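You operate a simulated robot arm through the tools that you are given. There is no shell and no other tool.

The job below is to be done with a simulated robot arm. You get a single attempt, and the scene is never put back.

TASK
Mark the white shaft's spine, then count its cycles.
Fine: turn the roller knob till the spine display reads 0 THOU, press the roller button once and open the roller clamp. Lay the shaft in the counter blocks within a finger of the stop, shut the flex clamp by its knob, press the flex tab and let go. It stays clamped with its count showing. Pinch, drop or topple nothing.

It is judged by the outcome, as a careful person would: the job done as asked, and still so three seconds after it is handed in. It fails if anything else is knocked over, pushed out of place, dropped, spilled or broken.

THE ROBOT
A 6-joint arm with a four-finger gripper, fixed in place. Base frame: the origin is on the floor under the middle of its stand, x ahead of it, y to its left, z up. Units: mm, rad, N and s.
It reaches about 1012 mm from its shoulder. Its first joint turns from -2.897 to 2.897 rad. Payload 3.43 kg.
The tool frame sits at the grasp point between the pads (the TCP): z along the fingers, y along the line on which they close. The tips reach 30 mm beyond it. The gripper opens to 120 mm; its body begins 85 mm behind the TCP.
Orientation is that of the tool frame in the base frame, as a unit quaternion [x, y, z, w]. With the fingers straight down and closing along the base's y, the tool's x points along the base's -x, its y along +y and its z along -z.

THE INTERFACE
- The arm moves only by the tool send_rows. Its argument "steps" is text: rows parted by semicolons, each of 7 numbers parted by spaces: the shift along the base's x, y, z in mm, then the turn, a rotation vector about the base's x, y, z in rad, then the finger opening in mm, from 0 to 120. In form: x y z ax ay az claw; .... A call has 1 to 20 rows; each row is the pose to reach, as a shift and turn from the pose commanded when the call began. A row lasts 0.2 s, in which the tool goes at most 50 mm and 0.15 rad; a call with a longer step from one row to the next is refused whole, and so is a gripper value outside its range. A pose out of reach is approached as far as the arm can. The call stops where the force on the tool passes 90 N (or 10 N more than at its start, if that is more) or the arm is blocked; 0.2 s more then pass. Each finger travels about 136.2 mm/s and halts on what it meets, pressing with about 33 N; the grip force reading is that of the motor and also rises with nothing between the fingers. The clock runs only during rows and for 0.2 s after the last one: add rows that repeat a pose to give the fingers time. The reply holds the time, the measured pose of the TCP, the force on the tool along the base axes, the opening and the grip force, in the units named above and with some noise, with the torque about the TCP (base axes, N m) and any sound that the robot's microphone picked up.
- Cameras (640 x 400 px; columns grow to the right, rows downward): "scene" is fixed at [48.7, -650.6, 1679.1]; the picture's right is [0.40, -0.92, 0.00], its down [-0.65, -0.29, -0.71] and it looks along [0.65, 0.28, -0.71] (base axes); focal length 313 px, centre (320, 200). "wrist" rides on the gripper at [71, -17, -121] in the tool frame; the picture's right is [0.23, 0.97, 0.00], its down [-0.81, 0.19, -0.55] and it looks along [-0.54, 0.13, 0.83] (tool axes); focal length 275 px, centre (320, 200).
- camera(camera): a new picture of that camera. The clock stands still meanwhile.
- probe_pixels(camera, pixels): for up to 12 pixels [column, row] of the newest picture of that camera ("zoom" is the newest enlarged one), the place [x, y, z] in the base frame of the surface seen there, good to about 2 mm. The clock stands still meanwhile.
- inspect(camera, box): a new picture of the part [left, top, right, bottom] of that camera's present view, enlarged. The clock stands still meanwhile.
- sign_off(): hands the job in; it is judged then, once.

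Leave the gripper open and the arm clear of the work at the hand-in unless told otherwise.

The tools are called as a command line: name --argument value ..., lists and objects as JSON in quotes. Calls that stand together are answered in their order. send_rows: Moves the arm, as the interface text tells. Its arguments: {"type":"object","properties":{"steps":{"type":"string"}},"required":["steps"]} The other tools are called the same way: camera (camera) takes a picture; probe_pixels (camera, pixels) gives the place of the surface under pixels of a picture; inspect (camera, box) takes an enlarged picture of a part of a camera's view; sign_off () hands the job in.

At the start:

```text
time_s: 0.0
position: [459.9, -255.8, 1276.2]
orientation: [0.0, 1.0, -0.001, -0.001]
ft_force: [0.2, 0.2, 0.5]
torque: [0.0, -0.03, -0.03]
grip_width: 120.1
gripper_force: 0.0
```

scene: 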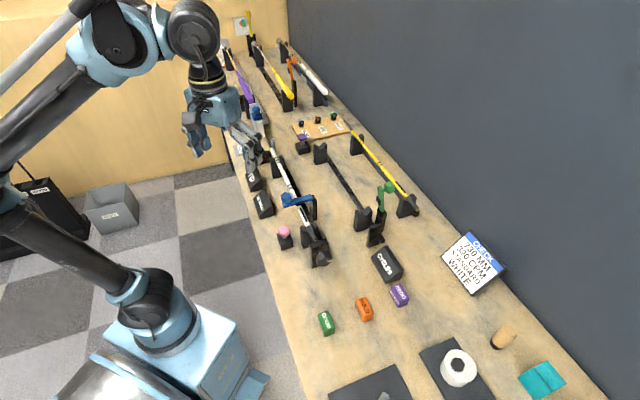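
wrist: 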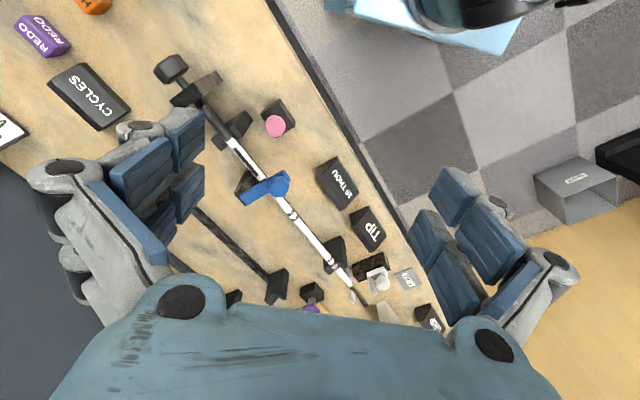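

I start by looking closely at the bench: the white shaft lies in a fixture with a blue clamp around scene px (295,200), and a pink button sits at about (284,232). I'll enlarge the views.

inspect --camera "scene" --box '[220, 120, 360, 280]'

inspect --camera "scene" --box '[220, 0, 360, 140]'

inspect --camera "scene" --box '[300, 120, 520, 310]'

inspect --camera "wrist" --box '[140, 40, 460, 340]'

inspect --camera "scene" --box '[300, 280, 580, 400]'

```text
2.50 times, centred on (290, 200) of scene
```

zoom: 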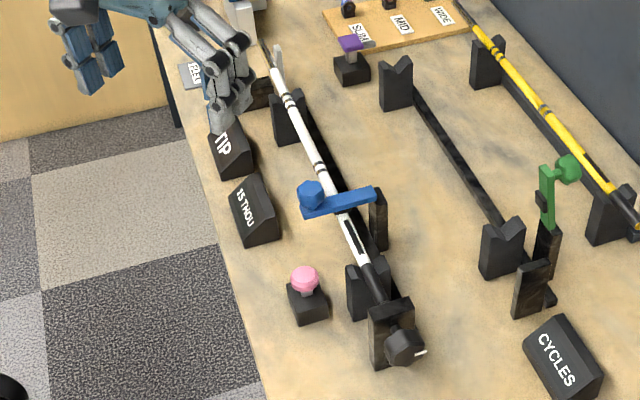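

```text
2.86 times, centred on (290, 70) of scene
```

zoom: 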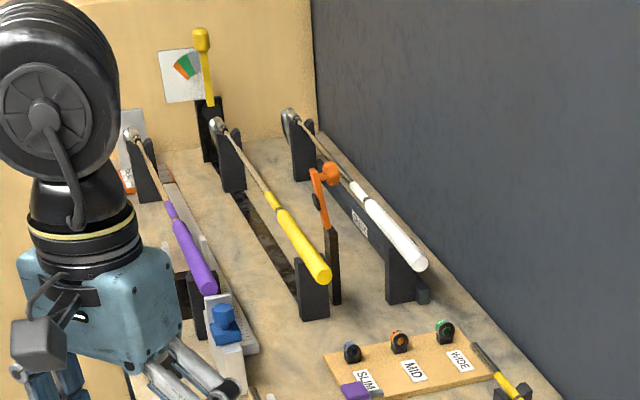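

```text
2.11 times, centred on (410, 215) of scene
```

zoom: 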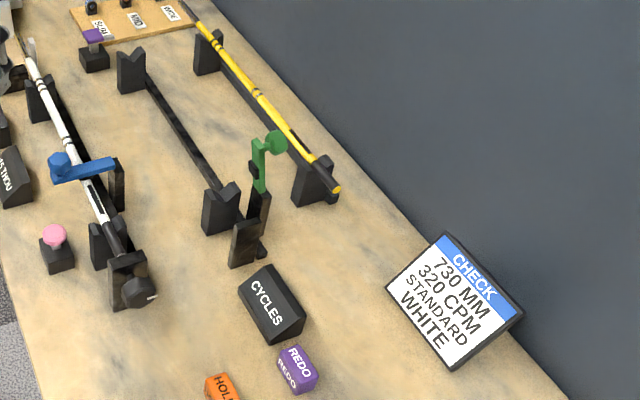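

```text
1.33 times, centred on (300, 190) of wrist
```

zoom: 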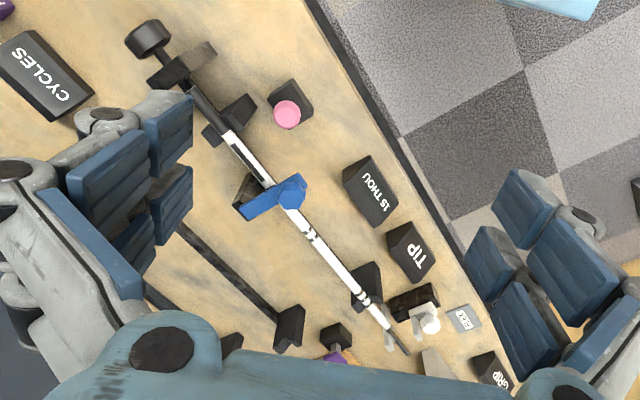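

```text
2.29 times, centred on (440, 340) of scene
```

zoom: 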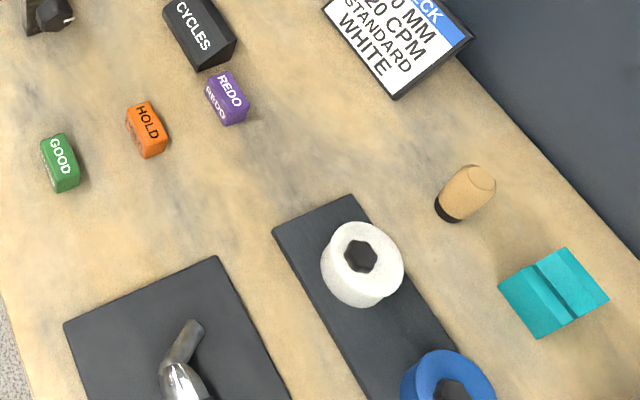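

The roller fixture (white shaft, blue clamp, black knob, pink button, display "15 THOU") and the flex counter (V-blocks, green clamp, "CYCLES" display, a purple tab) look identifiable. I'll enlarge the roller fixture and probe points on it.

inspect --camera "scene" --box '[235, 180, 345, 270]'

```text
4.44 times, centred on (290, 225) of scene
```

zoom: 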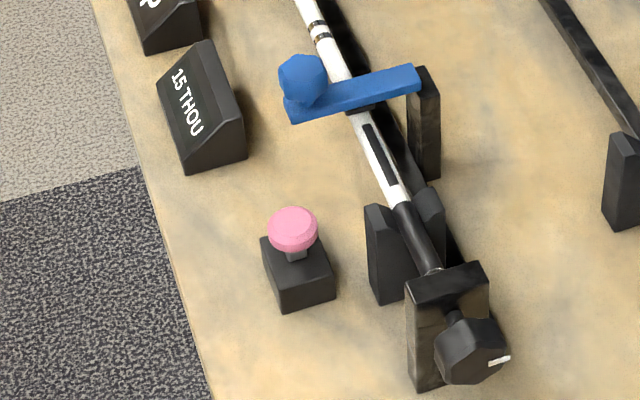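

The clamp's blue hex knob is at zoom (302,80), pink button at (292,228), and the roller knob at (470,350) with its white mark at (498,360). I'll probe these.

probe_pixels --camera "zoom" --pixels '[[302, 75], [292, 225], [470, 350], [498, 360], [447, 275], [430, 250], [400, 85], [385, 165], [318, 30], [410, 210], [425, 380], [300, 300]]'

inspect --camera "scene" --box '[225, 130, 325, 200]'

```text
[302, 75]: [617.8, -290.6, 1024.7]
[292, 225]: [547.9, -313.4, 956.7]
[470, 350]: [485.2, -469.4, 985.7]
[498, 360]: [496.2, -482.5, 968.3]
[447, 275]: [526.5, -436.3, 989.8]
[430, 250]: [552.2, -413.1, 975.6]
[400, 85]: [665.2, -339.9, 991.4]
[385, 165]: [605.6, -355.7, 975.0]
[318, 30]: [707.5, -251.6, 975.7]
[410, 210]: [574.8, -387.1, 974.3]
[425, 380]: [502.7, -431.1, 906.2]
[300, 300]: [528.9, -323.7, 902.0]
```

```text
5.71 times, centred on (275, 165) of scene
```

zoom: 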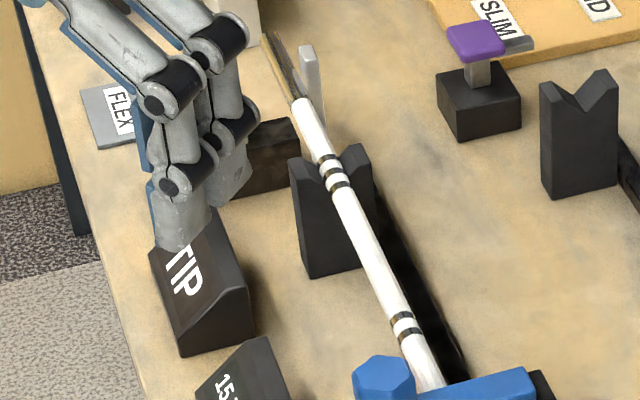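

I want to understand the far end of the fixture and the "FLEX" label near wrist px (405,280). I'll enlarge that.

inspect --camera "wrist" --box '[280, 220, 460, 335]'

inspect --camera "scene" --box '[215, 90, 345, 175]'

```text
3.48 times, centred on (370, 278) of wrist
```

zoom: 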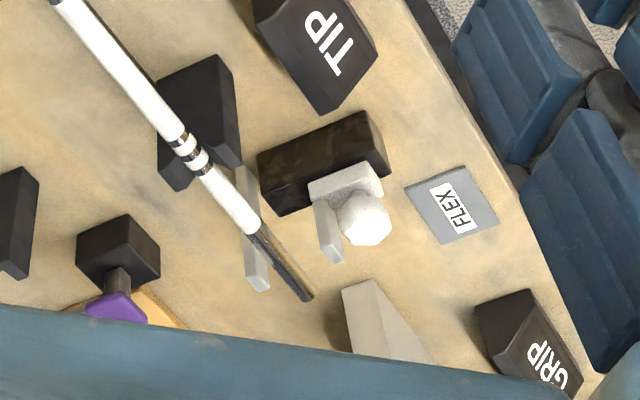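

```text
4.71 times, centred on (280, 132) of scene
```

zoom: 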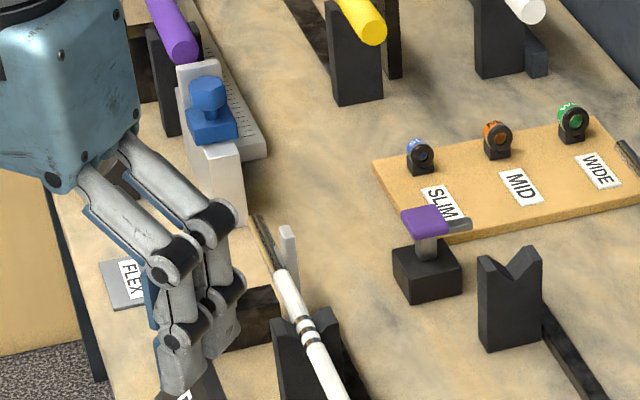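

I'll probe the flex station: V-blocks, purple tab, green clamp, and stop.

inspect --camera "scene" --box '[290, 125, 420, 255]'

```text
3.08 times, centred on (355, 190) of scene
```

zoom: 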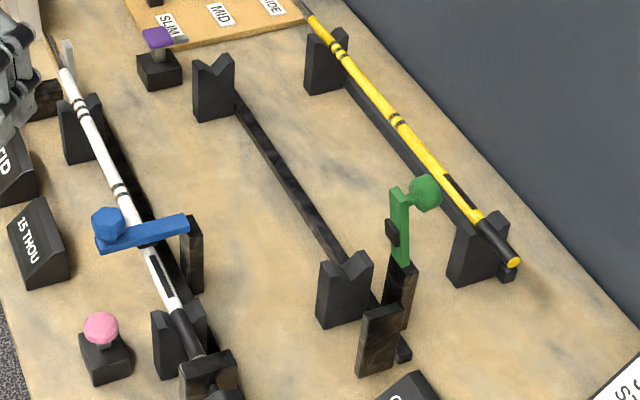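

probe_pixels --camera "zoom" --pixels '[[155, 38], [178, 40], [155, 75], [197, 63], [213, 78], [232, 58], [320, 262], [350, 275], [367, 258], [380, 320], [425, 193], [400, 225]]'

probe_pixels --camera "scene" --pixels '[[270, 142], [274, 152], [285, 175], [290, 188], [301, 212], [308, 228], [312, 234], [272, 165], [318, 248], [353, 150], [412, 208], [263, 205]]'

```text
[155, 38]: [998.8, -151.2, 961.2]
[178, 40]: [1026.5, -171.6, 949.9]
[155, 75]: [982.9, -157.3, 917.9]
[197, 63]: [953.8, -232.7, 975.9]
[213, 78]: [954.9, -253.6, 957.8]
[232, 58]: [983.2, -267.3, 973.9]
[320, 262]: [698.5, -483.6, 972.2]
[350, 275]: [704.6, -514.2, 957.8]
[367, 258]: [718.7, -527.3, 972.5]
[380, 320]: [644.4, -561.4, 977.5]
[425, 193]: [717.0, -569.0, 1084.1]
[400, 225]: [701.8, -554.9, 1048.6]
```

```text
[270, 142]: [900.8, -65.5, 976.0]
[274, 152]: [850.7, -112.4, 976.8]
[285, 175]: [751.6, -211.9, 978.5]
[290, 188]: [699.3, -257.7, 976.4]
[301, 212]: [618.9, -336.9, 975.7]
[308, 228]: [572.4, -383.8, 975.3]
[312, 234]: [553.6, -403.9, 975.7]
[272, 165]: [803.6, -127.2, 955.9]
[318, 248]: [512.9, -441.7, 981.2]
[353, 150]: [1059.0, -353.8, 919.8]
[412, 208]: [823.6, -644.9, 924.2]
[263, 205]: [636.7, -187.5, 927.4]
```

Both fixtures run at about 45° to the base axes. The white shaft's axis passes through (554,-404) to (901,-66) with its top at z≈976. The flex blocks are at (705,-514) and (955,-254), with the stop at (644,-561). I'll turn the tool about 44° and move it over the roller knob, staying high, for a better look.

send_rows --steps "3.5 -30 -18 0 0 0.11 120; 7 -60 -36 0 0 0.22 120; 10.5 -90 -54 0 0 0.33 120; 14 -120 -72 0 0 0.44 120; 17.5 -150 -90 0 0 0.55 120; 21 -180 -108 0 0 0.66 120; 25 -213 -126 0 0 0.773 120; 25 -213 -126 0 0 0.773 120"

camera --camera "wrist"

camera --camera "scene"

```text
time_s: 1.8
position: [470.3, -470.9, 1154.0]
orientation: [-0.378, 0.926, 0.001, 0.006]
ft_force: [-0.2, 1.1, -0.3]
torque: [-0.02, -0.02, -0.03]
grip_width: 119.9
gripper_force: 0.0
```

```text
taken
```

wrist: 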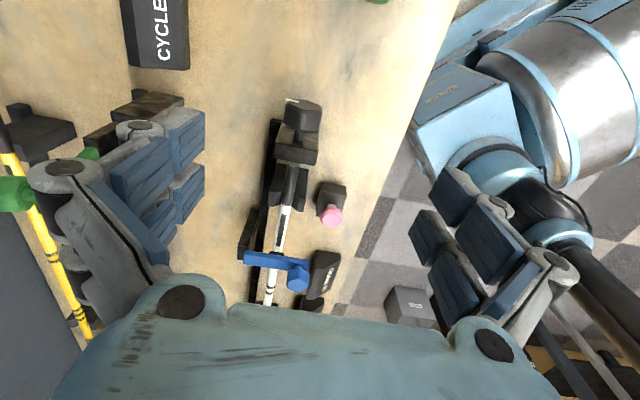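

```text
taken
```

scene: 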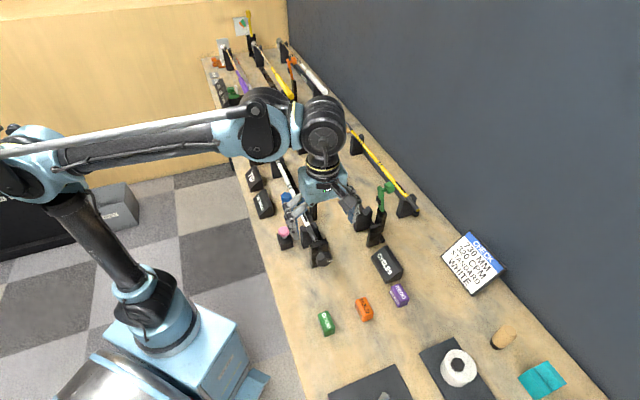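

The measured x (470) is about 15 mm short of the commanded 485. I'll hold one row to see whether it's lag.

send_rows --steps "0 0 0 0 0 0 120; 0 0 0 0 0 0 120"

inspect --camera "wrist" --box '[220, 80, 380, 310]'

inspect --camera "scene" --box '[230, 60, 410, 280]'

```text
time_s: 2.4
position: [469.8, -470.5, 1155.2]
orientation: [-0.378, 0.926, 0.001, 0.006]
ft_force: [-0.2, -0.1, -0.3]
torque: [-0.01, 0.0, 0.01]
grip_width: 120.0
gripper_force: 0.0
```

```text
1.74 times, centred on (300, 195) of wrist
```

zoom: 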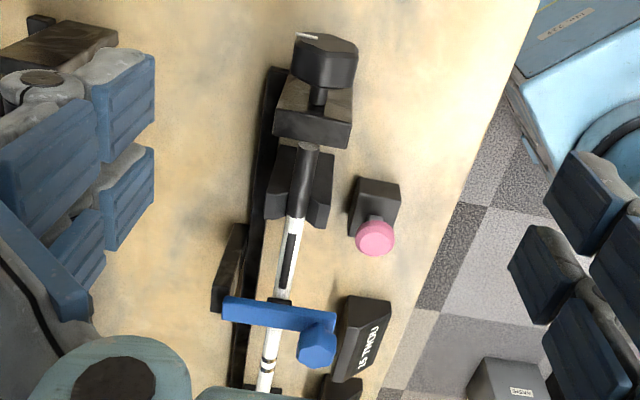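

```text
1.82 times, centred on (320, 170) of scene
```

zoom: 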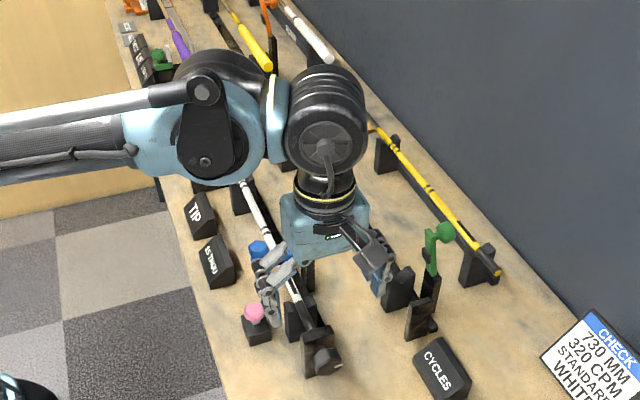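

There's a steady offset between commanded and measured pose. I'll check the true finger position by probing the finger pads in the wrist picture, and probe the knob, button and clamp from this view too.

camera --camera "wrist"

probe_pixels --camera "wrist" --pixels '[[189, 132], [190, 195], [428, 240], [452, 195], [290, 100], [302, 115], [297, 145], [292, 168], [332, 217], [299, 280], [284, 215], [268, 298]]'

```text
taken
```

wrist: 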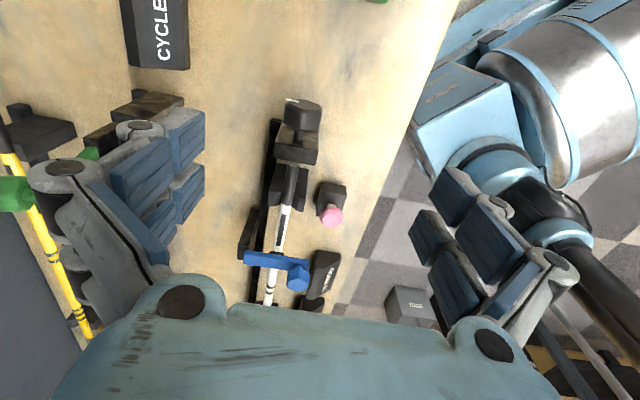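

```text
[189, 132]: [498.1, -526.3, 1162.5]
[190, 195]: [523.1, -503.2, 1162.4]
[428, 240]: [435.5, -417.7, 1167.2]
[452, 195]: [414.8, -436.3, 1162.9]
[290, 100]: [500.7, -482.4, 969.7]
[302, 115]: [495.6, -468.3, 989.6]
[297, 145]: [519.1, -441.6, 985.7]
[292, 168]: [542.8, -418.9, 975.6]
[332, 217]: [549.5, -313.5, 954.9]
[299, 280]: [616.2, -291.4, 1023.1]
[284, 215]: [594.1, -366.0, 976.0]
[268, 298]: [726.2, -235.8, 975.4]
```

The pads' midpoint (468,-471) agrees with the measured pose, so the measured pose is trustworthy and I'll correct commands from it. Next I'll back off along the shaft and go lower so the wrist camera sees the knob's face.

send_rows --steps "-19 -18.6 -25 0 0 0 120; -38 -37.2 -50 0 0 0 120; -57 -56 -75 0 0 0 120; -57 -56 -75 0 0 0 120"

camera --camera "wrist"

inspect --camera "wrist" --box '[240, 140, 400, 300]'

```text
time_s: 3.4
position: [412.1, -523.7, 1078.2]
orientation: [-0.377, 0.926, 0.001, 0.005]
ft_force: [0.6, 0.2, -0.5]
torque: [0.02, -0.02, 0.03]
grip_width: 120.1
gripper_force: 0.0
```

```text
taken
```

wrist: 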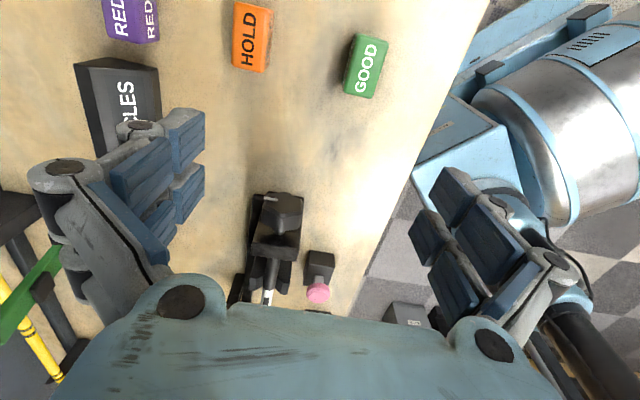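

```text
2.50 times, centred on (320, 220) of wrist
```

zoom: 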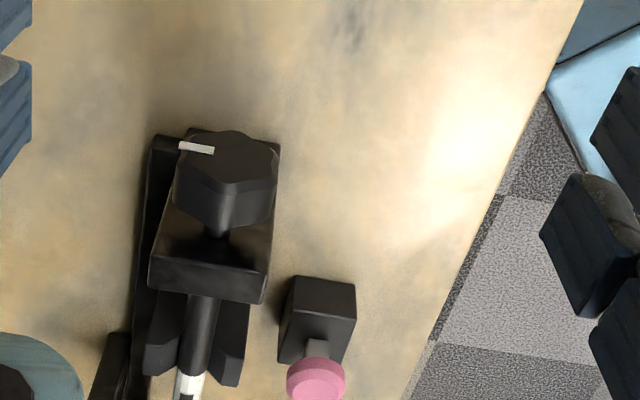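

The knob is hexagonal with a white radial mark pointing to the +n (wall) side at zoom (197,148). I'll probe its face, edges and housing.

probe_pixels --camera "zoom" --pixels '[[197, 148], [183, 146], [211, 150], [235, 140], [262, 145], [205, 133], [225, 170], [178, 195], [220, 205], [262, 190], [205, 240], [230, 270]]'

inspect --camera "wrist" --box '[245, 180, 315, 250]'

```text
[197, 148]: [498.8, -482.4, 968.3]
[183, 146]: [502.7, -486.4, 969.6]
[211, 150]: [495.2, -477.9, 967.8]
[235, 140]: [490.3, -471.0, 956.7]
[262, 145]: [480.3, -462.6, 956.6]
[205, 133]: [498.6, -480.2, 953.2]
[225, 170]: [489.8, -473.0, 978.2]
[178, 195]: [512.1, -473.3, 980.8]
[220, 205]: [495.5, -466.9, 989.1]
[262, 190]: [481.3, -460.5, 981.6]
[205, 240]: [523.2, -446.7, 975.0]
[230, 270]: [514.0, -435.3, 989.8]
```

```text
5.71 times, centred on (280, 215) of wrist
```

zoom: 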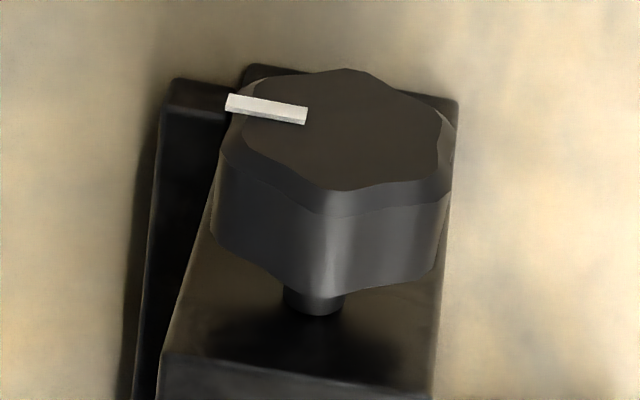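

I'll probe the knob's left and right flanks and the housing face to fix its centre and the clearance for the fingers.

probe_pixels --camera "zoom" --pixels '[[216, 200], [446, 205], [330, 220], [345, 75], [228, 105], [305, 115], [340, 130], [315, 305], [250, 330], [400, 330], [320, 390], [432, 150]]'

```text
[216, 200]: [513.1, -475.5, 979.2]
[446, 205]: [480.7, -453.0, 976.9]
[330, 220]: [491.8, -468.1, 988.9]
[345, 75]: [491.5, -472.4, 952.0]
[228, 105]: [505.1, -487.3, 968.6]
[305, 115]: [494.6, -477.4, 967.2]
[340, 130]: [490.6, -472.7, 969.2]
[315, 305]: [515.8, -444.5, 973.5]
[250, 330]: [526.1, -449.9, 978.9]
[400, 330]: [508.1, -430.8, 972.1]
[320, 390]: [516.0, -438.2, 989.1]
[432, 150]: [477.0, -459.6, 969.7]
```

Knob axis comes out near s≈20–45 along the shaft direction, radius ≈20 mm, axis height ≈969, and the housing face is about 62 mm along. I'll check the finger pads' true width before going near the housing.

probe_pixels --camera "wrist" --pixels '[[202, 113], [203, 150], [203, 166], [203, 175], [203, 215], [178, 145], [192, 222], [450, 170], [412, 215], [440, 310], [480, 290], [425, 180]]'

```text
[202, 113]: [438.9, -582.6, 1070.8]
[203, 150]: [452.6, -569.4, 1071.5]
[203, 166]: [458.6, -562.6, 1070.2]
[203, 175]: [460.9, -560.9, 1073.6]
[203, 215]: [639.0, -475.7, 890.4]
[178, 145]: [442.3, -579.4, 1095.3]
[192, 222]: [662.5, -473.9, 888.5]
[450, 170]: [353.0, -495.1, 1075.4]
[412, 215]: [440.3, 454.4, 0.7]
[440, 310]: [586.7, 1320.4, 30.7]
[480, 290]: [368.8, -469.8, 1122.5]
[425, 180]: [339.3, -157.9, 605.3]
```

Pads span about ±25 mm along the shaft direction, so the tool fits around the knob ahead of the housing. I'll move above the knob at (494,-466,1050), with the gripper narrowed to 75.

send_rows --steps "27 19 0 0 0 0 100; 54 38 -10 0 0 0 85; 82 57 -28 0 0 0 75; 82 57 -28 0 0 0 75; 82 57 -28 0 0 0 75"

camera --camera "wrist"

camera --camera "scene"

```text
time_s: 4.6
position: [491.6, -467.8, 1050.5]
orientation: [-0.377, 0.926, 0.001, 0.005]
ft_force: [-0.1, 0.7, -0.4]
torque: [-0.05, -0.02, 0.02]
grip_width: 74.9
gripper_force: 0.0
```

```text
taken
```

wrist: 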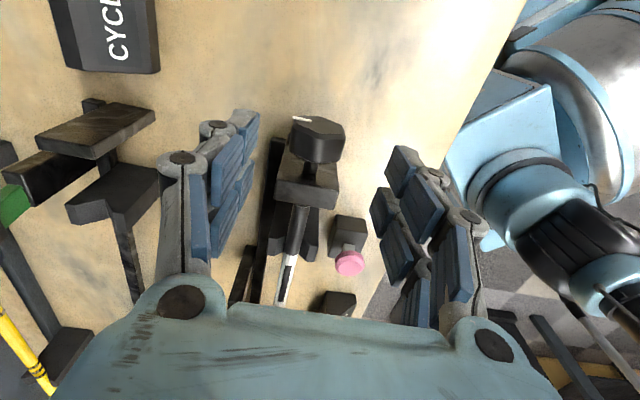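

```text
taken
```

scene: 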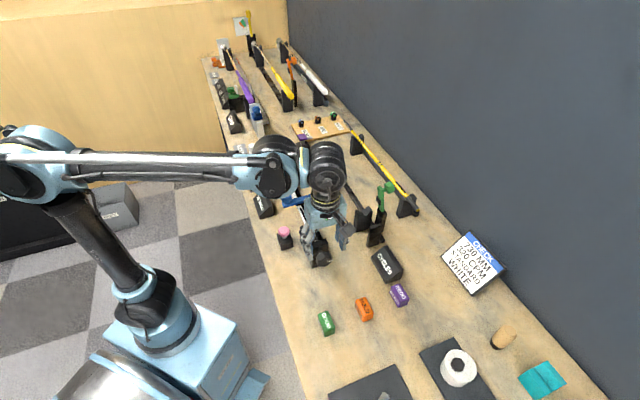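

The display still reads in view at scene (263,205). I'm centred over the knob within a couple of mm. I'll lower so the pads straddle the knob, then look before closing.

send_rows --steps "2 1.5 -25 0 0 0 75; 2 1.5 -50 0 0 0 75; 2 1.5 -70 0 0 0 75; 2 1.5 -81 0 0 0 75; 2 1.5 -81 0 0 0 75"

camera --camera "wrist"

inspect --camera "scene" --box '[235, 180, 395, 280]'

```text
time_s: 5.8
position: [496.5, -466.4, 970.0]
orientation: [-0.376, 0.926, 0.001, 0.005]
ft_force: [0.3, -0.6, 0.5]
torque: [0.02, 0.03, 0.0]
grip_width: 75.1
gripper_force: 0.0
```

```text
taken
```

wrist: 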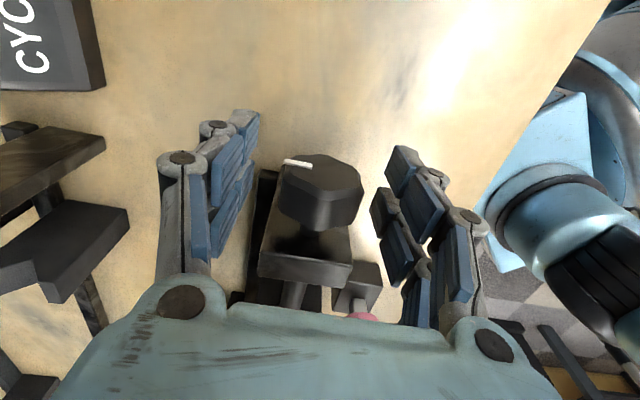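

```text
4.00 times, centred on (315, 230) of scene
```

zoom: 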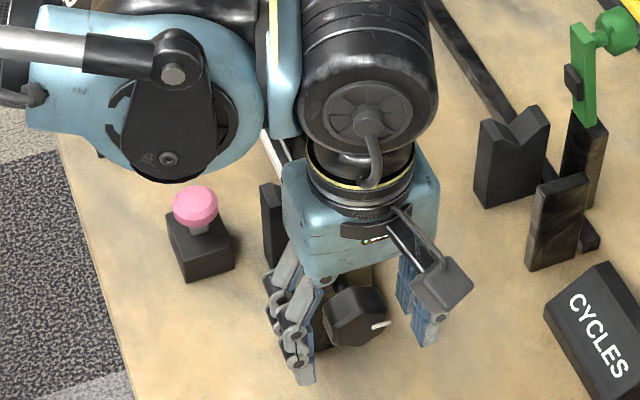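

The pads straddle the knob evenly (knob centre px (321,180), pads at about 250 and 388). I'll close on it now.

send_rows --steps "0 0 0 0 0 0 55; 0 0 0 0 0 0 36; 0 0 0 0 0 0 36; 0 0 0 0 0 0 36"

camera --camera "wrist"

```text
time_s: 6.8
position: [495.8, -465.9, 970.0]
orientation: [-0.377, 0.926, 0.002, 0.005]
ft_force: [-10.6, 9.9, -6.8]
torque: [0.05, 0.05, 0.49]
grip_width: 40.4
gripper_force: 45.2
```

```text
taken
```

wrist: 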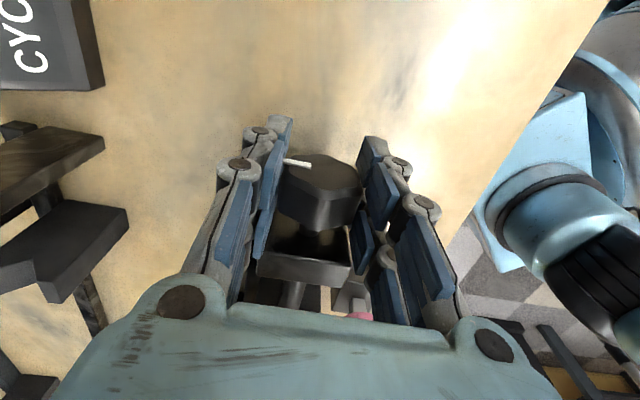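

Gripped at 40.4 mm with modest side force. I'll turn the knob by a small test, 0.2 rad about the shaft axis with the gripper body tilting toward the robot, and watch the forces.

send_rows --steps "0 0 0 -0.0358 -0.0349 0 36; 0 0 0 -0.0716 -0.0698 0 36; 0 0 0 -0.1074 -0.1048 0 36; 0 0 0 -0.1432 -0.1396 0 36; 0 0 0 -0.1432 -0.1396 0 36"

camera --camera "scene"

camera --camera "wrist"

```text
time_s: 8.0
position: [495.9, -466.1, 973.1]
orientation: [-0.376, 0.921, -0.091, 0.043]
ft_force: [-43.5, 19.7, -26.6]
torque: [-0.24, 0.51, 0.61]
grip_width: 40.6
gripper_force: 45.2
```

```text
taken
```

scene: 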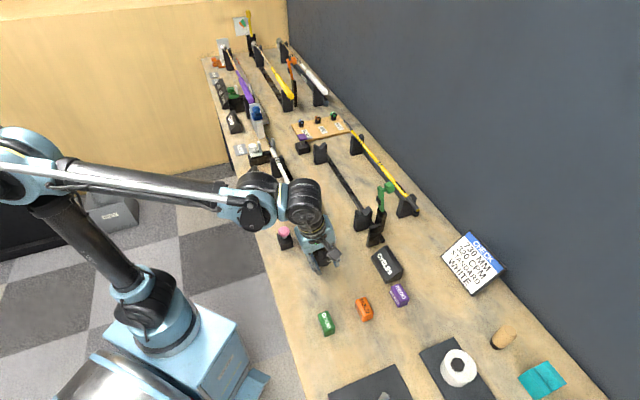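

```text
taken
```

wrist: 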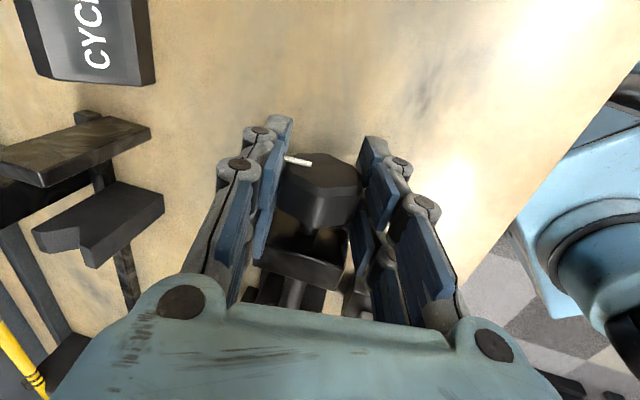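

The knob turned with the tool (the mark stays fixed in the wrist view), but side force built up to about 55 N, so I'll release, lift along the tool axis, and read the display.

send_rows --steps "-2 1 -2 0 0 0 50; -2 1 -2 0 0 0 75; -2 1 -2 0 0 0 75; -6 5 26 0 0 0 75; -11 11.4 66 0 0 0 75; -11 11.4 90 0 0 0 75; -11 11.4 90 0 0 0 75"

inspect --camera "scene" --box '[235, 170, 365, 270]'

```text
time_s: 9.6
position: [485.2, -455.4, 1062.6]
orientation: [-0.376, 0.921, -0.091, 0.043]
ft_force: [-0.1, 0.3, -0.1]
torque: [-0.01, 0.0, 0.0]
grip_width: 75.0
gripper_force: 0.0
```

```text
4.00 times, centred on (300, 220) of scene
```

zoom: 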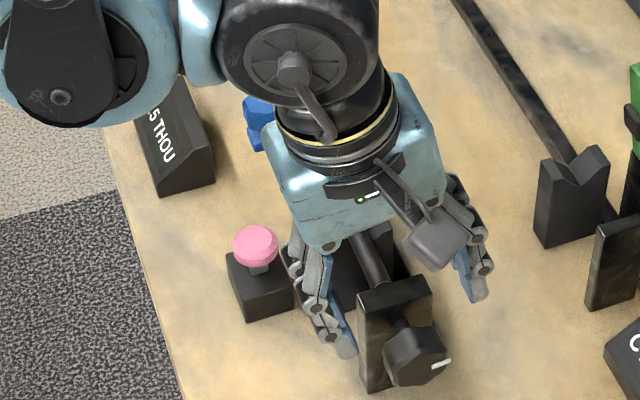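

The display's first digit is hidden by the elbow ("_5 THOU"). I'll tilt back to vertical to uncover it.

send_rows --steps "3 -3 0 0.0716 0.0698 0 75; 6 -6 0 0.1432 0.1396 0 75; 6 -6 0 0.1432 0.1396 0 75"

inspect --camera "scene" --box '[235, 170, 365, 270]'

inspect --camera "wrist" --box '[250, 80, 390, 200]'

```text
time_s: 10.4
position: [491.2, -460.5, 1060.8]
orientation: [-0.377, 0.926, 0.002, 0.005]
ft_force: [-0.2, -0.2, 0.5]
torque: [0.0, -0.01, 0.03]
grip_width: 75.2
gripper_force: 0.0
```

```text
4.00 times, centred on (300, 220) of scene
```

zoom: 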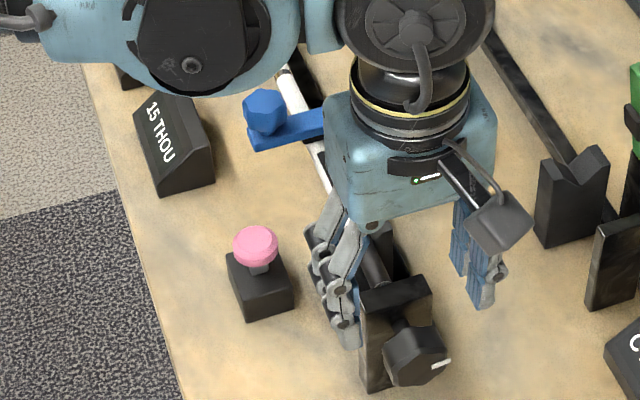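

```text
3.33 times, centred on (320, 140) of wrist
```

zoom: 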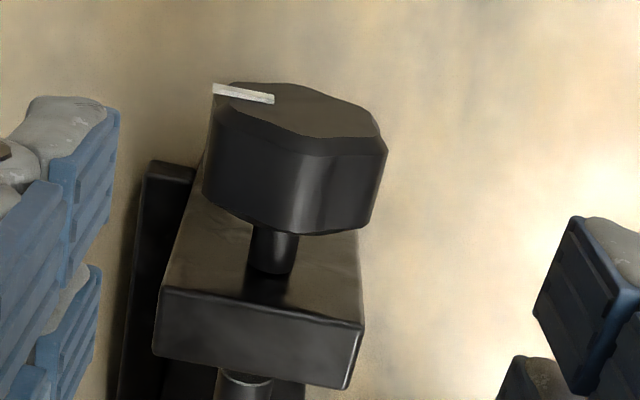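

The display still reads 15 THOU. I'll probe the mark to see how far the knob actually turned.

probe_pixels --camera "zoom" --pixels '[[217, 89], [243, 95], [270, 100], [300, 135], [210, 150], [375, 170], [300, 92], [330, 110]]'

```text
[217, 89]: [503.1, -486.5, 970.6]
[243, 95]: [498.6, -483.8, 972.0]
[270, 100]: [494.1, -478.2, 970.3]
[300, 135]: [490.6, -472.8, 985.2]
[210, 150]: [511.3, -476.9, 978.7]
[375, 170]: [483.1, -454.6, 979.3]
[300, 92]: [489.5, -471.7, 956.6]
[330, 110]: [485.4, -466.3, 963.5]
```

inspect --camera "scene" --box '[300, 235, 350, 270]'

```text
11.43 times, centred on (325, 252) of scene
```

zoom: 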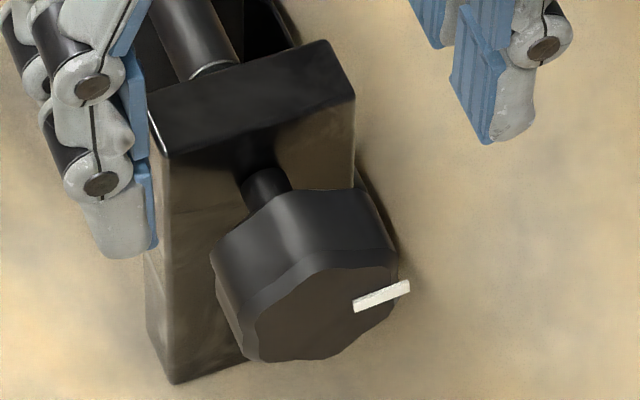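

probe_pixels --camera "zoom" --pixels '[[405, 290], [382, 297], [358, 304], [320, 310], [300, 350], [250, 320], [385, 320], [330, 270], [225, 255], [395, 245]]'

```text
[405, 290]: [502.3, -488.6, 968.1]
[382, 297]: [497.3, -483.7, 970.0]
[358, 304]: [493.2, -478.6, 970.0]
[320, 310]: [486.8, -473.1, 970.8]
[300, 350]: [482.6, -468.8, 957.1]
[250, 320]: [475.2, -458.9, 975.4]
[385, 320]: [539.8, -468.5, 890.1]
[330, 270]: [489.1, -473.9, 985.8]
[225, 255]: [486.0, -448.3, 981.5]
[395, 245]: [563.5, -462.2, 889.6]
```

The mark is still level (pointing at +n), so the knob sprang or was dragged back on release – tilting shifted the tool a few mm and loaded it. I'll do a dry run in the air, tilting in place, to learn how the measured position drifts with tilt so I can compensate.

send_rows --steps "0 0 0 -0.0716 -0.0698 0 75; 0 0 0 -0.1432 -0.1396 0 75; 0 0 0 -0.2147 -0.2095 0 75; 0 0 0 -0.2863 -0.2794 0 75; 0 0 0 -0.2863 -0.2794 0 75; 0 0 0 -0.2863 -0.2794 0 75"

send_rows --steps "0 0 0 -0.0716 -0.0698 0 75; 0 0 0 -0.1432 -0.1396 0 75; 0 0 0 -0.2147 -0.2095 0 75; 0 0 0 -0.2863 -0.2794 0 75; 0 0 0 -0.2863 -0.2794 0 75; 0 0 0 -0.2863 -0.2794 0 75"

camera --camera "scene"

```text
time_s: 11.8
position: [491.9, -461.7, 1061.7]
orientation: [-0.371, 0.907, -0.182, 0.08]
ft_force: [-0.2, -0.8, -0.3]
torque: [0.03, 0.0, -0.01]
grip_width: 75.0
gripper_force: 0.0
```

```text
time_s: 13.2
position: [491.8, -458.3, 1062.4]
orientation: [-0.349, 0.851, -0.36, 0.152]
ft_force: [0.8, 0.4, 0.3]
torque: [-0.02, 0.01, 0.01]
grip_width: 75.0
gripper_force: 0.0
```

```text
taken
```

scene: 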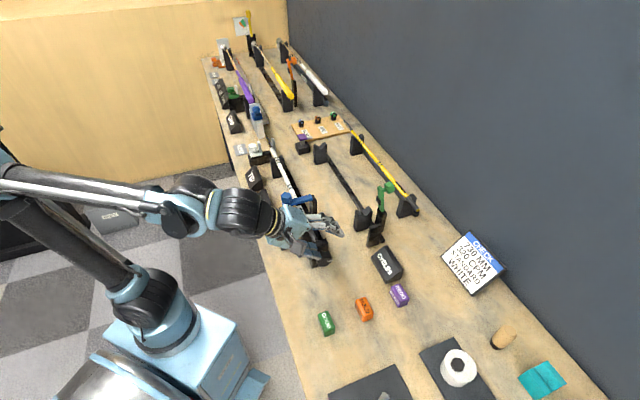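

With ±1–2 mm drift over 0.8 rad the arm tracks well, so the earlier load came mostly from small height mismatch. I'll return to vertical and lower onto the knob again, slightly lower (z≈969).

send_rows --steps "0 0 0 0.0954 0.0931 0 75; 0 0 0 0.1909 0.1863 0 75; 0 0 0 0.2863 0.2794 0 75; 0 0 0 0.3817 0.3725 0 75; 0 0 0 0.4772 0.4657 0 75; 0 0 0 0.5726 0.5588 0 75; 4.4 -5.2 -30 0.5726 0.5588 0 75; 4.4 -5.2 -60 0.5726 0.5588 0 75; 4.4 -5.2 -80 0.5726 0.5588 0 75; 4.4 -5.2 -92 0.5726 0.5588 0 75; 4.4 -5.2 -92 0.5726 0.5588 0 75"

```text
time_s: 15.6
position: [496.1, -465.1, 968.6]
orientation: [-0.377, 0.926, 0.0, 0.005]
ft_force: [0.4, -1.2, -0.1]
torque: [-0.02, 0.01, 0.0]
grip_width: 74.9
gripper_force: 0.0
```

Well centred at (496,-465,969). I'll close on the knob again.

send_rows --steps "0 0 0 0 0 0 55; 0 0 0 0 0 0 37; 0 0 0 0 0 0 37"

inspect --camera "scene" --box '[295, 225, 355, 275]'

```text
time_s: 16.4
position: [494.9, -466.4, 968.3]
orientation: [-0.377, 0.926, 0.001, 0.004]
ft_force: [-1.2, 1.7, -2.3]
torque: [0.01, -0.02, 0.36]
grip_width: 40.1
gripper_force: 44.9
```

```text
8.00 times, centred on (325, 250) of scene
```

zoom: 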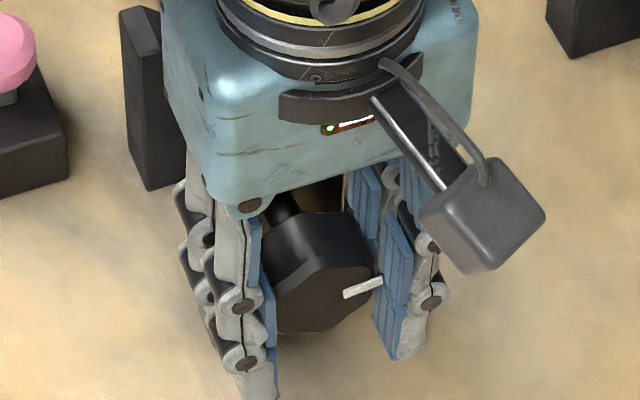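

Forces are near zero now and the mark is visible at zoom (362,288). I'll turn −0.3 rad in small rows and check the mark.

send_rows --steps "0 0 0 -0.0537 -0.0524 0 37; 0 0 0 -0.1074 -0.1048 0 37; 0 0 0 -0.161 -0.1571 0 37; 0 0 0 -0.2147 -0.2095 0 37; 0 0 0 -0.2147 -0.2095 0 37"

inspect --camera "scene" --box '[295, 225, 355, 275]'

```text
time_s: 17.6
position: [495.2, -466.2, 967.9]
orientation: [-0.374, 0.915, -0.138, 0.062]
ft_force: [-13.6, 10.9, -14.7]
torque: [-0.24, 0.26, 0.22]
grip_width: 40.5
gripper_force: 45.0
```

```text
8.00 times, centred on (325, 250) of scene
```

zoom: 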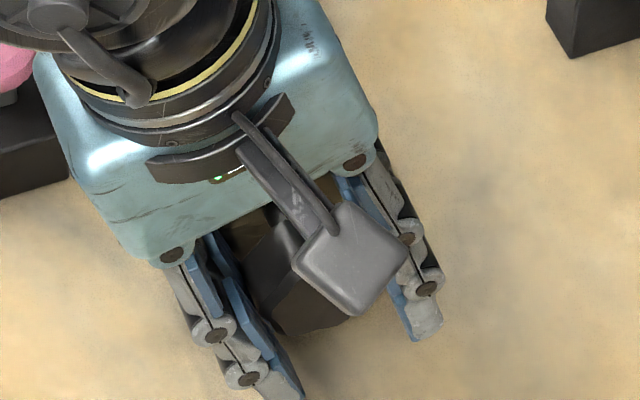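

Forces are small (about 22 N). I'll continue to −0.7 rad total, nudging the command to relieve the side force, then check with the wrist camera.

send_rows --steps "-0.3 0.2 -0.3 -0.0716 -0.0698 0 37; -0.4 0.3 -0.5 -0.1432 -0.1396 0 37; -0.5 0.3 -0.7 -0.2147 -0.2095 0 37; -0.5 0.3 -0.8 -0.2863 -0.2794 0 37; -0.5 0.3 -0.8 -0.2863 -0.2794 0 37"

camera --camera "wrist"

camera --camera "scene"

```text
time_s: 18.8
position: [495.8, -465.4, 968.1]
orientation: [-0.356, 0.868, -0.318, 0.134]
ft_force: [-11.0, -7.3, -4.2]
torque: [-0.24, 0.22, -0.04]
grip_width: 40.1
gripper_force: 45.4
```

```text
taken
```

wrist: 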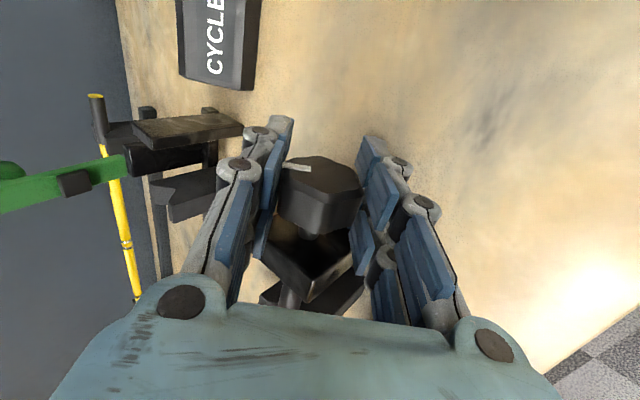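

```text
taken
```

scene: 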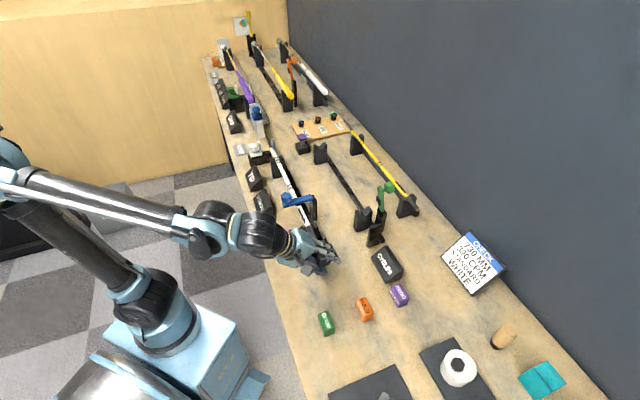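

The arm has dropped below the display in the picture, so it should now be readable at about (263,203). I'll enlarge it.

inspect --camera "scene" --box '[240, 180, 300, 220]'

```text
10.00 times, centred on (270, 200) of scene
```

zoom: 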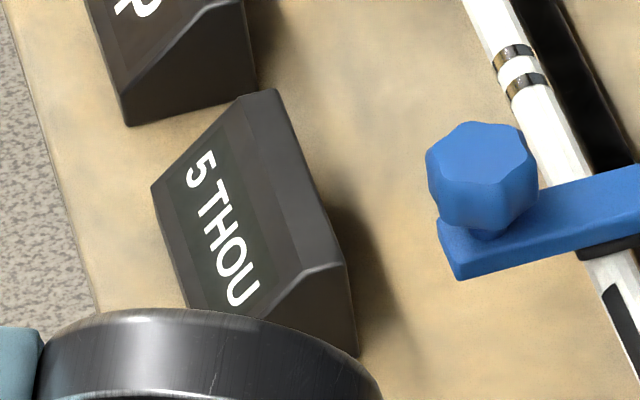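

The display now reads 5 THOU with the knob turned about −0.7 rad (15 → 5), so the direction is right. I'll continue in smaller turns and read after each.

send_rows --steps "-0.2 0 0 -0.0358 -0.0349 0 37; -0.3 -0.1 0 -0.0716 -0.0698 0 37; -0.3 -0.1 0 -0.1074 -0.1048 0 37; -0.4 -0.2 0 -0.1432 -0.1396 0 37; -0.4 -0.2 0 -0.1432 -0.1396 0 37"

inspect --camera "scene" --box '[240, 180, 300, 220]'

```text
time_s: 20.0
position: [495.5, -466.7, 968.4]
orientation: [-0.341, 0.832, -0.403, 0.17]
ft_force: [-12.1, -12.0, -9.3]
torque: [-0.27, 0.24, -0.02]
grip_width: 40.6
gripper_force: 45.2
```

```text
10.00 times, centred on (270, 200) of scene
```

zoom: 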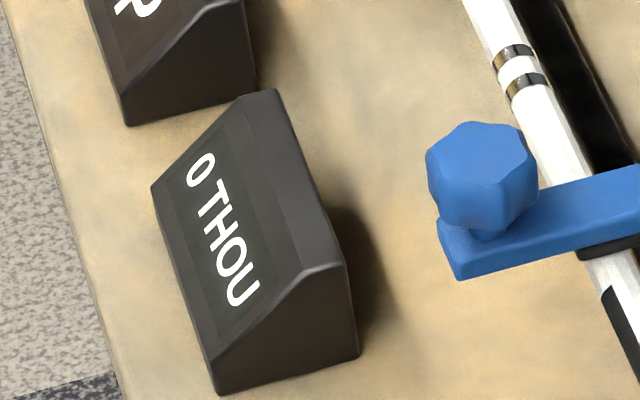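

It reads 0 THOU now at about −0.9 rad. I'll turn a touch further to see how wide the zero band is, so I can leave the knob in its middle.

send_rows --steps "-0.2 -0.2 0 -0.0358 -0.0349 0 37; -0.4 -0.4 0 -0.0716 -0.0698 0 37; -0.4 -0.4 0 -0.0716 -0.0698 0 37"

inspect --camera "scene" --box '[240, 180, 300, 220]'

inspect --camera "wrist" --box '[240, 100, 400, 220]'

```text
time_s: 20.8
position: [494.3, -466.2, 968.4]
orientation: [-0.333, 0.812, -0.442, 0.187]
ft_force: [-1.9, -7.1, -13.9]
torque: [0.18, -0.17, 0.43]
grip_width: 40.6
gripper_force: 45.2
```

```text
10.00 times, centred on (270, 200) of scene
```

zoom: 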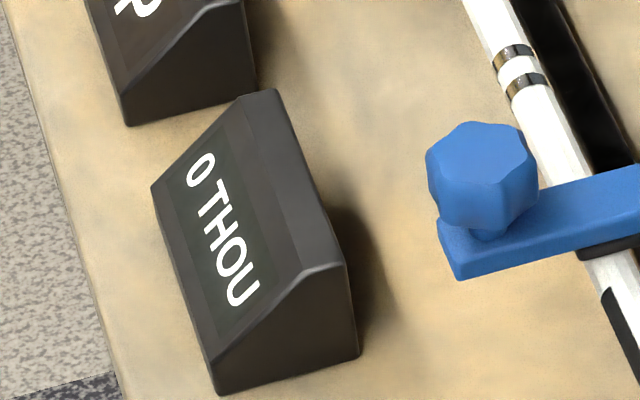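

```text
3.33 times, centred on (320, 160) of wrist
```

zoom: 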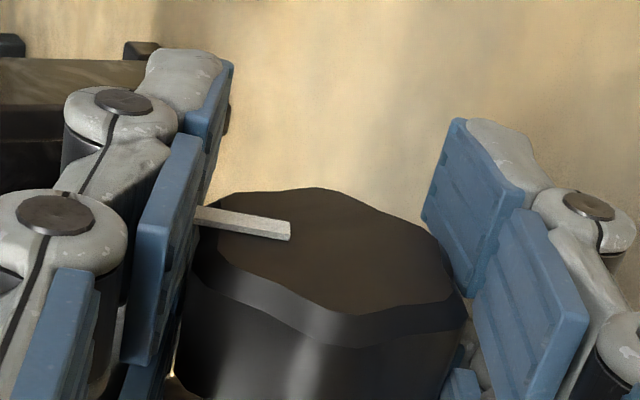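

Still 0 at about −1.0 rad. One more small turn to about −1.1 to find the middle of the band.

send_rows --steps "0 -0.1 -0.2 -0.0358 -0.0349 0 37; 0 -0.2 -0.3 -0.0716 -0.0698 0 37; 0 -0.2 -0.3 -0.0716 -0.0698 0 37"

inspect --camera "scene" --box '[240, 180, 300, 220]'

```text
time_s: 21.6
position: [497.4, -465.5, 967.7]
orientation: [-0.325, 0.788, -0.483, 0.201]
ft_force: [3.9, -2.0, -5.2]
torque: [0.16, -0.16, 0.55]
grip_width: 40.9
gripper_force: 45.4
```

```text
10.00 times, centred on (270, 200) of scene
```

zoom: 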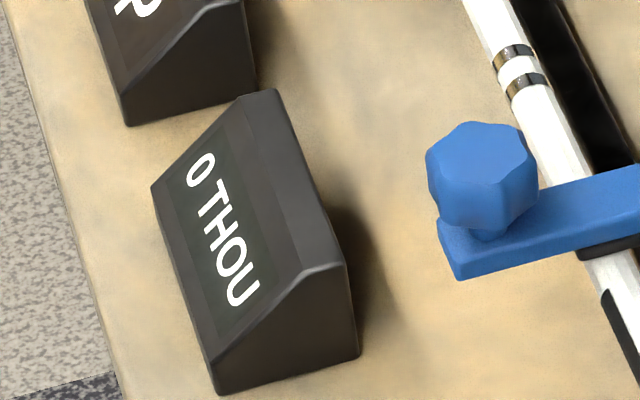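

Still 0 THOU at −1.1 rad with low force. I'll ease the fingers open slowly without moving and re-read.

send_rows --steps "0 0 0 0 0 0 42; 0 0 0 0 0 0 45; 0 0 0 0 0 0 50; 0 0 0 0 0 0 60; 0 0 0 0 0 0 72; 0 0 0 0 0 0 72"

inspect --camera "scene" --box '[240, 180, 300, 220]'

camera --camera "wrist"

```text
time_s: 23.0
position: [494.4, -466.0, 967.2]
orientation: [-0.324, 0.789, -0.482, 0.202]
ft_force: [-0.2, -1.1, 0.6]
torque: [0.01, 0.0, 0.01]
grip_width: 72.0
gripper_force: 0.1
```

```text
10.00 times, centred on (270, 200) of scene
```

zoom: 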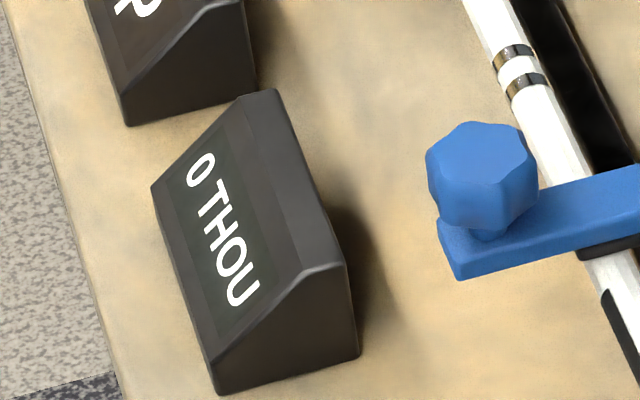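

```text
taken
```

wrist: 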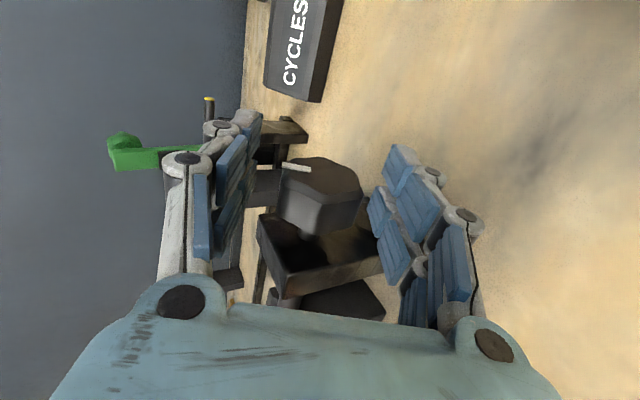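

Released, and the display holds at 0 THOU. I'll back the fingers straight off along the tool axis, rise, return to vertical, close the fingers, and go over the pink button at (548,-313).

send_rows --steps "-20 20 14 0 0 0 72; -45 45 32 0 0 0 72; -63 63 46 0 0 0 72; -50 73 70 0.0875 0.0854 0 72; -37 83 95 0.175 0.1707 0 60; -24 93 110 0.2624 0.2561 0 40; -11 103 120 0.3499 0.3414 0 20; 2 113 120 0.4374 0.4268 0 0; 15 123 120 0.5249 0.5121 0 0; 28 133 115 0.6124 0.5975 0 0; 41 143 105 0.6998 0.6828 0 0; 54 152.6 93 0.7873 0.7682 0 0; 54 152.6 93 0.7873 0.7682 0 0"

camera --camera "wrist"

camera --camera "scene"

```text
time_s: 25.8
position: [550.6, -314.0, 1062.5]
orientation: [-0.377, 0.926, 0.002, 0.005]
ft_force: [0.2, 0.3, -0.4]
torque: [0.0, -0.02, 0.0]
grip_width: 0.0
gripper_force: 33.1
```

```text
taken
```

wrist: 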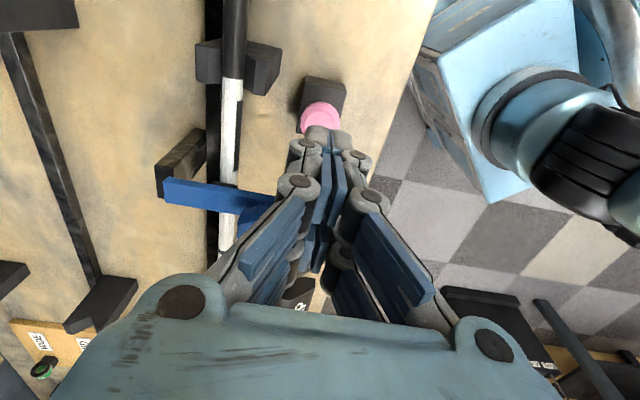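

```text
taken
```

scene: 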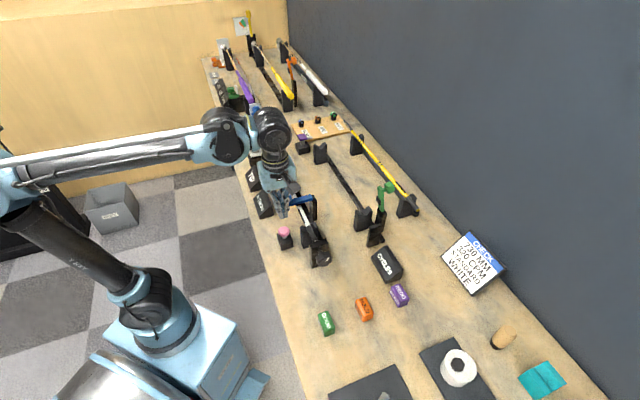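

I'll confirm the display still shows 0 and probe the pink button and the closed fingertips.

inspect --camera "scene" --box '[240, 170, 330, 260]'

probe_pixels --camera "wrist" --pixels '[[318, 108], [318, 120], [305, 118], [336, 116], [320, 135], [327, 150], [345, 143], [326, 165], [327, 210], [318, 245]]'

```text
4.44 times, centred on (285, 215) of scene
```

zoom: 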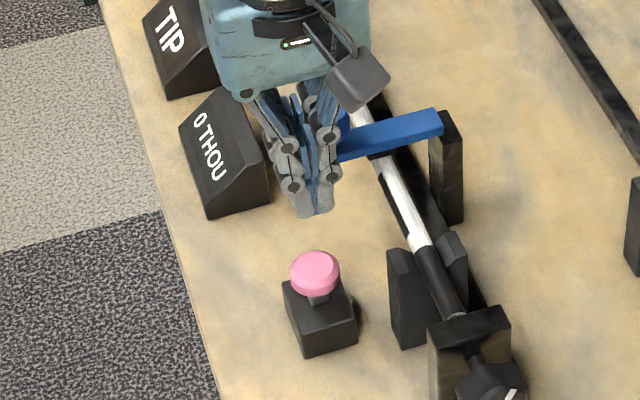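

```text
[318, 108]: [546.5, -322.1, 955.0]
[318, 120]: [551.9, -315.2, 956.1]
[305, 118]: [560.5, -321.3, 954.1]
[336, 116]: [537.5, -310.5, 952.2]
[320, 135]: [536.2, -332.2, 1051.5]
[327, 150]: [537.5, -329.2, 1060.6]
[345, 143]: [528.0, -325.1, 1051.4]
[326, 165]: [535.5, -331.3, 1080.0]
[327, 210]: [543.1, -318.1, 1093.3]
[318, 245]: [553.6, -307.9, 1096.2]
```

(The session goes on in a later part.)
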